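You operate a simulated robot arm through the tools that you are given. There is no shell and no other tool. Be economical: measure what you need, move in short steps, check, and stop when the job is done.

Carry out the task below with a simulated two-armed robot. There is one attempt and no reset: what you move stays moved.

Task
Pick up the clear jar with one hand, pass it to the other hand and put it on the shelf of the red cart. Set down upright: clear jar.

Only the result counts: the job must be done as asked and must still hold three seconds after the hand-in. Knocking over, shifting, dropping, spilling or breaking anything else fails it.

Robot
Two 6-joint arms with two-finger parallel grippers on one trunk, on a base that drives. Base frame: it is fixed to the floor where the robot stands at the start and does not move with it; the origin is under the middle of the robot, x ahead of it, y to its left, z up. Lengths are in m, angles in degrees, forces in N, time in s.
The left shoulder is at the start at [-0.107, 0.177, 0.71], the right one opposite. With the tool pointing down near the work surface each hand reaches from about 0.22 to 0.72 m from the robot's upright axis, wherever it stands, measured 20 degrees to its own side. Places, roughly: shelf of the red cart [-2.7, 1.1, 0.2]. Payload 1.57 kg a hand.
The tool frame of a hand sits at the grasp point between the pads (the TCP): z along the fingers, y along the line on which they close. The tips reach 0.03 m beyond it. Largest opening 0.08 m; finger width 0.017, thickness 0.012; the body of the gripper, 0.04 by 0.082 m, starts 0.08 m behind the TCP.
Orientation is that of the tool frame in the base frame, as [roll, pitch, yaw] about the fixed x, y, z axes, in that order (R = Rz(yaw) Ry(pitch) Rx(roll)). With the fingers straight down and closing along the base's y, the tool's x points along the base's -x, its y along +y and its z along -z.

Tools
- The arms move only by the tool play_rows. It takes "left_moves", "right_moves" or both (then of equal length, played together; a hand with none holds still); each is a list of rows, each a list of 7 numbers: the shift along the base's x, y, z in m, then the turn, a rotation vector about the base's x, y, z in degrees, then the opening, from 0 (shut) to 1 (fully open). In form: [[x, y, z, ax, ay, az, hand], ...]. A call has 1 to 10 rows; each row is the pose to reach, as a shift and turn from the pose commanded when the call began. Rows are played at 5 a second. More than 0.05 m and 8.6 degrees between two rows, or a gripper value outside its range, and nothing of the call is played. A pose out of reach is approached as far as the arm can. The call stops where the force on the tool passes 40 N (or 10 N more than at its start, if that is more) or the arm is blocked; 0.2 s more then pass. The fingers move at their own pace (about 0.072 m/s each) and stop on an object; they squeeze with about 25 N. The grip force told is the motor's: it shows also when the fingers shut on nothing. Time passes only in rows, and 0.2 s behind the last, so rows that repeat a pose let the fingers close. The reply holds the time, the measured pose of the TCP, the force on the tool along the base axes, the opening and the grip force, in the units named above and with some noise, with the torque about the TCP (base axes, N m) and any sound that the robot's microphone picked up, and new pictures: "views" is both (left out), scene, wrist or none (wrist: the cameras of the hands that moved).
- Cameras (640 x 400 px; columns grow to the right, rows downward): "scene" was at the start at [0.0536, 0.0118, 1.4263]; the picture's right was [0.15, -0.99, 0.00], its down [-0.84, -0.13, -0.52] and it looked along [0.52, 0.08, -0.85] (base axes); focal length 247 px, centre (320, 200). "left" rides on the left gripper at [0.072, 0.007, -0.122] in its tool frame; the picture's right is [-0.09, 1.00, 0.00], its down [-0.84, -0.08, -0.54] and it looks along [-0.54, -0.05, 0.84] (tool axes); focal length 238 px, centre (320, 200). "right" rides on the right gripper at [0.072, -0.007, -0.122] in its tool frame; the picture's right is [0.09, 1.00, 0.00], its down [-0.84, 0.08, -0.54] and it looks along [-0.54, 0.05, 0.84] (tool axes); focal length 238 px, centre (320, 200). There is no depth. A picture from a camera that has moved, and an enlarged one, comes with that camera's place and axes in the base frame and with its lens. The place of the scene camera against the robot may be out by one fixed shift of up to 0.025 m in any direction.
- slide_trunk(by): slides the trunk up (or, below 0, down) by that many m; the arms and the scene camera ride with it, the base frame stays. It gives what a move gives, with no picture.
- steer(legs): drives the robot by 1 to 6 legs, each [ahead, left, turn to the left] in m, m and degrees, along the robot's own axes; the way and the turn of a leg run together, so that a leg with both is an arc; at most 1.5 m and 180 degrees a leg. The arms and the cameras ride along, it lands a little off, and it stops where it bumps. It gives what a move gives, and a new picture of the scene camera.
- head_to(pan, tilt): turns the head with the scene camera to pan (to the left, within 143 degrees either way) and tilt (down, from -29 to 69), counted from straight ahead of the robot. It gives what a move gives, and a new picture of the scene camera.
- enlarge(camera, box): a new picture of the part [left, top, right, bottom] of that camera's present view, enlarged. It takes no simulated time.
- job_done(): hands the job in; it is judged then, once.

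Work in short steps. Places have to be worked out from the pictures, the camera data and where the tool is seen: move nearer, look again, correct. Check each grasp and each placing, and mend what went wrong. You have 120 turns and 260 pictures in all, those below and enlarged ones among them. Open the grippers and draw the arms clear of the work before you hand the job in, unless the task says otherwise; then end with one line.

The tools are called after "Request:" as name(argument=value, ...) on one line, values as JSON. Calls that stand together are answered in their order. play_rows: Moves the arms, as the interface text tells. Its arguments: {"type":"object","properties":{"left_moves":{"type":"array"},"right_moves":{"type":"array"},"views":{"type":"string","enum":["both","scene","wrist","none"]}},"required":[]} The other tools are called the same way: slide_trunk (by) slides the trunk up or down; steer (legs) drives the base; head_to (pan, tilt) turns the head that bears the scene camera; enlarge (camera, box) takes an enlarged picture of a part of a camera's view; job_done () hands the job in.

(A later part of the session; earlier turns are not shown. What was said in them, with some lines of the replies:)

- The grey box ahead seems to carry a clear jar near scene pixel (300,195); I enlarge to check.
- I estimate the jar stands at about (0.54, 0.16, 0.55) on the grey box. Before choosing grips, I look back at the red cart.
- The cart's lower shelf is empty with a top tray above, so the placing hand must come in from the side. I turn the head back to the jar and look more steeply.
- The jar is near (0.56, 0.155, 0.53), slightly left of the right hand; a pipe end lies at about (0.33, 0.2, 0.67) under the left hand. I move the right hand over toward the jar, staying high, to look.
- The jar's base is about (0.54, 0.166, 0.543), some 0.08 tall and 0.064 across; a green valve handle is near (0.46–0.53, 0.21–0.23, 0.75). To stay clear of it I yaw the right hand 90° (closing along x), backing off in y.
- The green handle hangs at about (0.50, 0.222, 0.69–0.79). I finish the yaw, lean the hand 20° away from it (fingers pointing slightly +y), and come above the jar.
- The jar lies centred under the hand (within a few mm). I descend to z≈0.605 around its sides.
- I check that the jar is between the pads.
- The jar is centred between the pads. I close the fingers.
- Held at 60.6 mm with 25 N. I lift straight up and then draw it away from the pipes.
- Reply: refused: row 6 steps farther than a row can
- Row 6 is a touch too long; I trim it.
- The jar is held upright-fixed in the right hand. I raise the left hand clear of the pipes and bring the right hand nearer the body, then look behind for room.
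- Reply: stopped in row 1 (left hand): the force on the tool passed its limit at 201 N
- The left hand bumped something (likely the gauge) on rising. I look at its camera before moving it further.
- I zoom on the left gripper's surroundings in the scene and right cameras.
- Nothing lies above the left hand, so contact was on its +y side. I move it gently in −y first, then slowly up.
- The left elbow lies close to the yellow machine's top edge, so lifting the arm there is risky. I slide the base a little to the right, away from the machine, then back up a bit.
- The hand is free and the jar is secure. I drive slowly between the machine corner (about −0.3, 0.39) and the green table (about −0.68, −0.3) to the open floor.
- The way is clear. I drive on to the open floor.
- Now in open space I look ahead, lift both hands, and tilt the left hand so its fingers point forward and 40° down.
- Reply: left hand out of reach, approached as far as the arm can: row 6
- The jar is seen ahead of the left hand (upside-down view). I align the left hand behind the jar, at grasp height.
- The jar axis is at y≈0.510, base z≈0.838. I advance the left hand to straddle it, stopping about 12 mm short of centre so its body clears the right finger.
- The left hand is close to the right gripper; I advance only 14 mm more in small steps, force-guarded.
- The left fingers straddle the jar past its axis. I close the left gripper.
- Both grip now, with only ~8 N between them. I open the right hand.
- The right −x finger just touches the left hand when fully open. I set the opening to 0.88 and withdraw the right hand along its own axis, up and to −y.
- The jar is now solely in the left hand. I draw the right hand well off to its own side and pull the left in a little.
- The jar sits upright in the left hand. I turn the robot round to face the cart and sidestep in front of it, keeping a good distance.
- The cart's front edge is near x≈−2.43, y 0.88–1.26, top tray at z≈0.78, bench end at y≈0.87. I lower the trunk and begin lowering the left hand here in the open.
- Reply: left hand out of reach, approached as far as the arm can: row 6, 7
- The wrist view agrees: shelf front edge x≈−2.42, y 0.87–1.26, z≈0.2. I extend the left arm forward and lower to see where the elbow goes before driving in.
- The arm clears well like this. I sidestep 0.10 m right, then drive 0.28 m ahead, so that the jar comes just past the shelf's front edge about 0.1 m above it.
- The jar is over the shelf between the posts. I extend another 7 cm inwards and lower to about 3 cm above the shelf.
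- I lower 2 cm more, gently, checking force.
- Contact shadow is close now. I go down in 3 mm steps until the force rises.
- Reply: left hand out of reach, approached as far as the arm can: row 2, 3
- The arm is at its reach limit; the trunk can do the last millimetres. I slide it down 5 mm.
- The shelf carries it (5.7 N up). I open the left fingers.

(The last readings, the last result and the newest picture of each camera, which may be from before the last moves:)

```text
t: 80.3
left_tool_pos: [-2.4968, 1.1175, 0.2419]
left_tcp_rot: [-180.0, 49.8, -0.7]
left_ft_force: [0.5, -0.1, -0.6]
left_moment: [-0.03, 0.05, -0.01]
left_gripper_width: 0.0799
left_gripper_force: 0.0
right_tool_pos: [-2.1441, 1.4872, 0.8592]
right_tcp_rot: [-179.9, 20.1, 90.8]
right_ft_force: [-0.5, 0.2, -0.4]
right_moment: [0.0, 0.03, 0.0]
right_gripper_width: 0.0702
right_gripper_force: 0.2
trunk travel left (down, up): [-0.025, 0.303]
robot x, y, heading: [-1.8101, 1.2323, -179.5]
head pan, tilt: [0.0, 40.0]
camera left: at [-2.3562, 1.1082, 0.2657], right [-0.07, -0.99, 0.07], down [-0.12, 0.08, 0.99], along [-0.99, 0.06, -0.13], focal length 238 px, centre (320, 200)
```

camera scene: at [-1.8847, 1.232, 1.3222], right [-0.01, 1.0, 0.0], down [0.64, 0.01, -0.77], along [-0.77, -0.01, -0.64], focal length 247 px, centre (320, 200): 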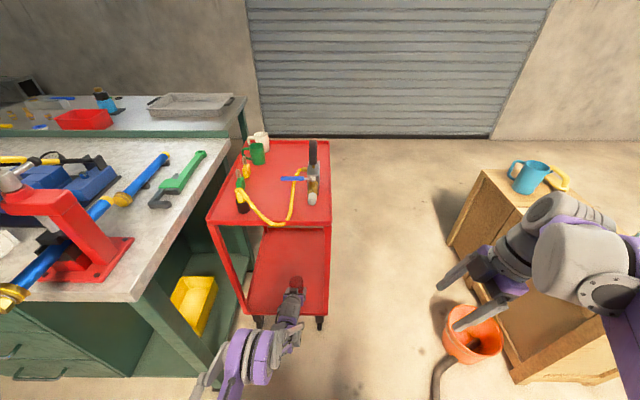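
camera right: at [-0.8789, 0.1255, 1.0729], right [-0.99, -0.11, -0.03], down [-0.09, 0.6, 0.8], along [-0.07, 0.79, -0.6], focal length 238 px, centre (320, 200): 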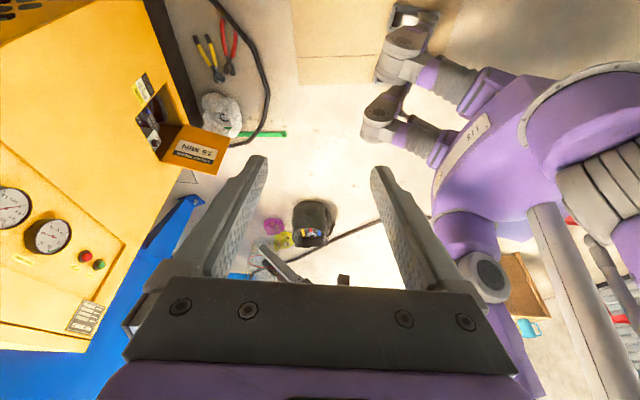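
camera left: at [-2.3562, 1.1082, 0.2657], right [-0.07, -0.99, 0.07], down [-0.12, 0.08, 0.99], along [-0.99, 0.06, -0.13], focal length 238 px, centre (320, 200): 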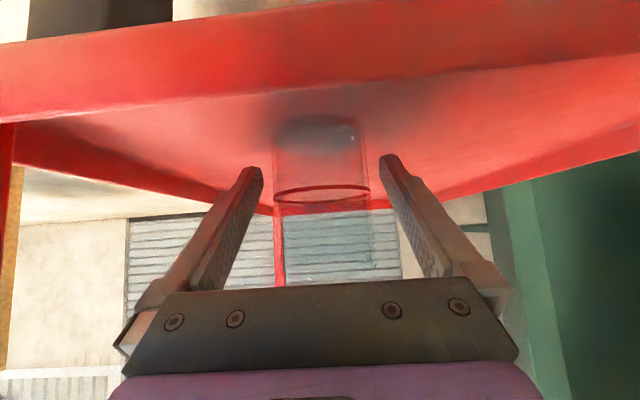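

The jar stands free between the open fingers. I withdraw back along the finger axis.

Request:
play_rows(left_moves=[[0.012, 0, 0.008, 0, 0, 0, 1], [0.03, 0, 0.02, 0, 0, 0, 1], [0.06, 0, 0.04, 0, 0, 0, 1], [0.09, 0, 0.07, 0, 0, 0, 1], [0.13, 0, 0.09, 0, 0, 0, 1], [0.17, 0, 0.1, 0, 0, 0, 1]])

```text
t: 81.7
left_tool_pos: [-2.3397, 1.1202, 0.3474]
left_tcp_rot: [180.0, 49.7, -0.8]
left_ft_force: [-0.2, 0.3, 0.6]
left_moment: [-0.02, 0.0, 0.0]
left_gripper_width: 0.0801
left_gripper_force: 0.1
left hand out of reach, approached as far as the arm can: row 6
right_tool_pos: [-2.1446, 1.4869, 0.858]
right_tcp_rot: [-179.9, 20.1, 90.9]
right_ft_force: [-1.2, -0.1, 0.1]
right_moment: [0.02, 0.02, 0.0]
right_gripper_width: 0.0705
right_gripper_force: 0.0
trunk travel left (down, up): [-0.025, 0.303]
robot x, y, heading: [-1.8163, 1.2302, -179.3]
head pan, tilt: [0.0, 40.0]
camera scene: at [-1.8858, 1.2321, 1.3176], right [-0.01, 1.0, 0.0], down [0.64, 0.01, -0.77], along [-0.77, -0.01, -0.64], focal length 247 px, centre (320, 200)
camera left: at [-2.1999, 1.1104, 0.3716], right [-0.07, -0.99, 0.07], down [-0.13, 0.08, 0.99], along [-0.99, 0.06, -0.13], focal length 238 px, centre (320, 200)
```

scene: 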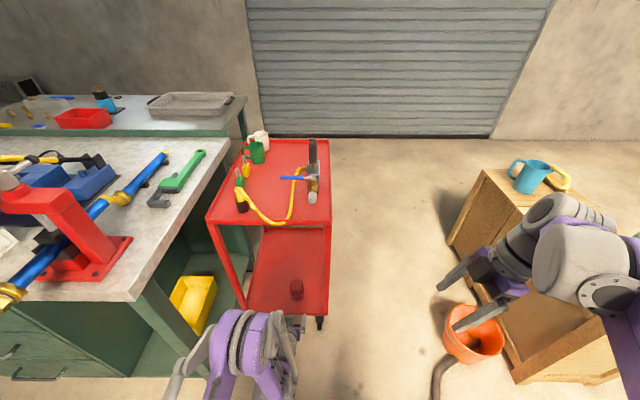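
left: 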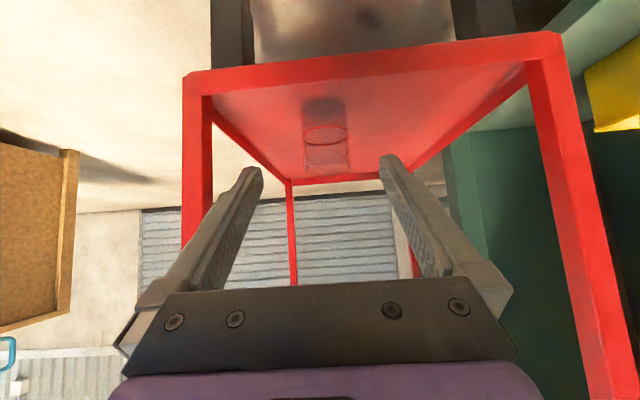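

The jar stands upright on the shelf. I back the robot off to be clear and check once more.

Request:
steer(legs=[[-0.25, 0, 0]])

Request:
enlarge(camera="left", box=[200, 60, 440, 240])

```text
t: 83.5
left_tool_pos: [-2.0946, 1.1228, 0.3483]
left_tcp_rot: [-179.9, 49.8, -0.8]
left_ft_force: [0.1, 0.2, 0.2]
left_moment: [0.0, 0.0, -0.01]
left_gripper_width: 0.08
left_gripper_force: 0.0
right_tool_pos: [-1.8986, 1.4908, 0.8578]
right_tcp_rot: [-179.8, 20.0, 90.8]
right_ft_force: [0.1, -0.6, 1.0]
right_moment: [0.01, -0.03, -0.01]
right_gripper_width: 0.0703
right_gripper_force: 0.1
trunk travel left (down, up): [-0.025, 0.303]
robot x, y, heading: [-1.567, 1.2313, -179.5]
head pan, tilt: [0.0, 40.0]
camera scene: at [-1.6401, 1.2347, 1.3176], right [-0.01, 1.0, 0.0], down [0.64, 0.01, -0.77], along [-0.77, -0.01, -0.64], focal length 247 px, centre (320, 200)
```

scene: 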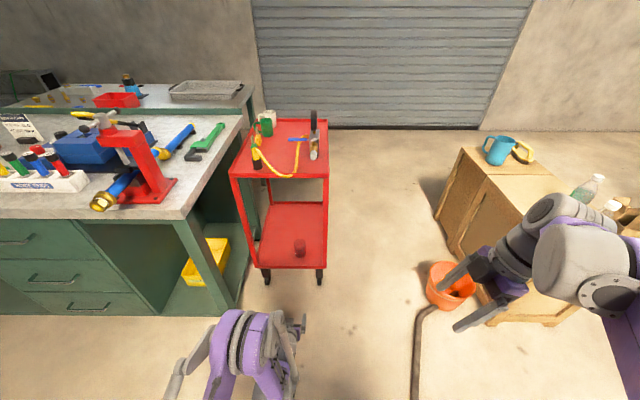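

```text
2.22 times, centred on (320, 150) of left
camera zoom: at [-1.9554, 1.1136, 0.3714], right [-0.07, -0.99, 0.07], down [-0.13, 0.08, 0.99], along [-0.99, 0.06, -0.13], focal length 530 px, centre (320, 311)
```

zoom: 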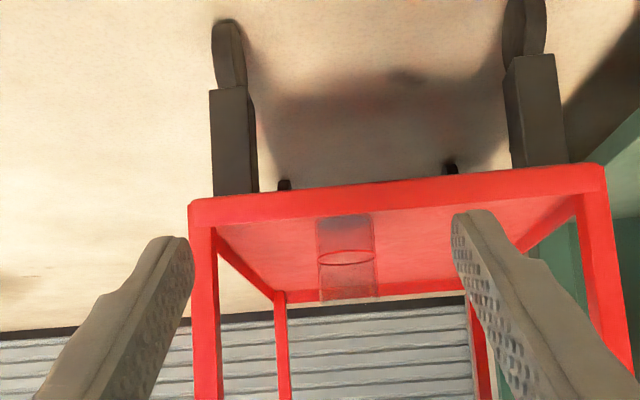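

The jar stands upright on the lower shelf, both hands are empty and clear. I hand the job in.

Request:
job_done()

```text
The job is handed in.
```

The clear jar was picked up with the right hand, passed to the left, and stands upright on the red cart's lower shelf. On the way, the left hand bumped something beside the yellow machine at up to 201 N, and I saw nothing displaced afterwards.
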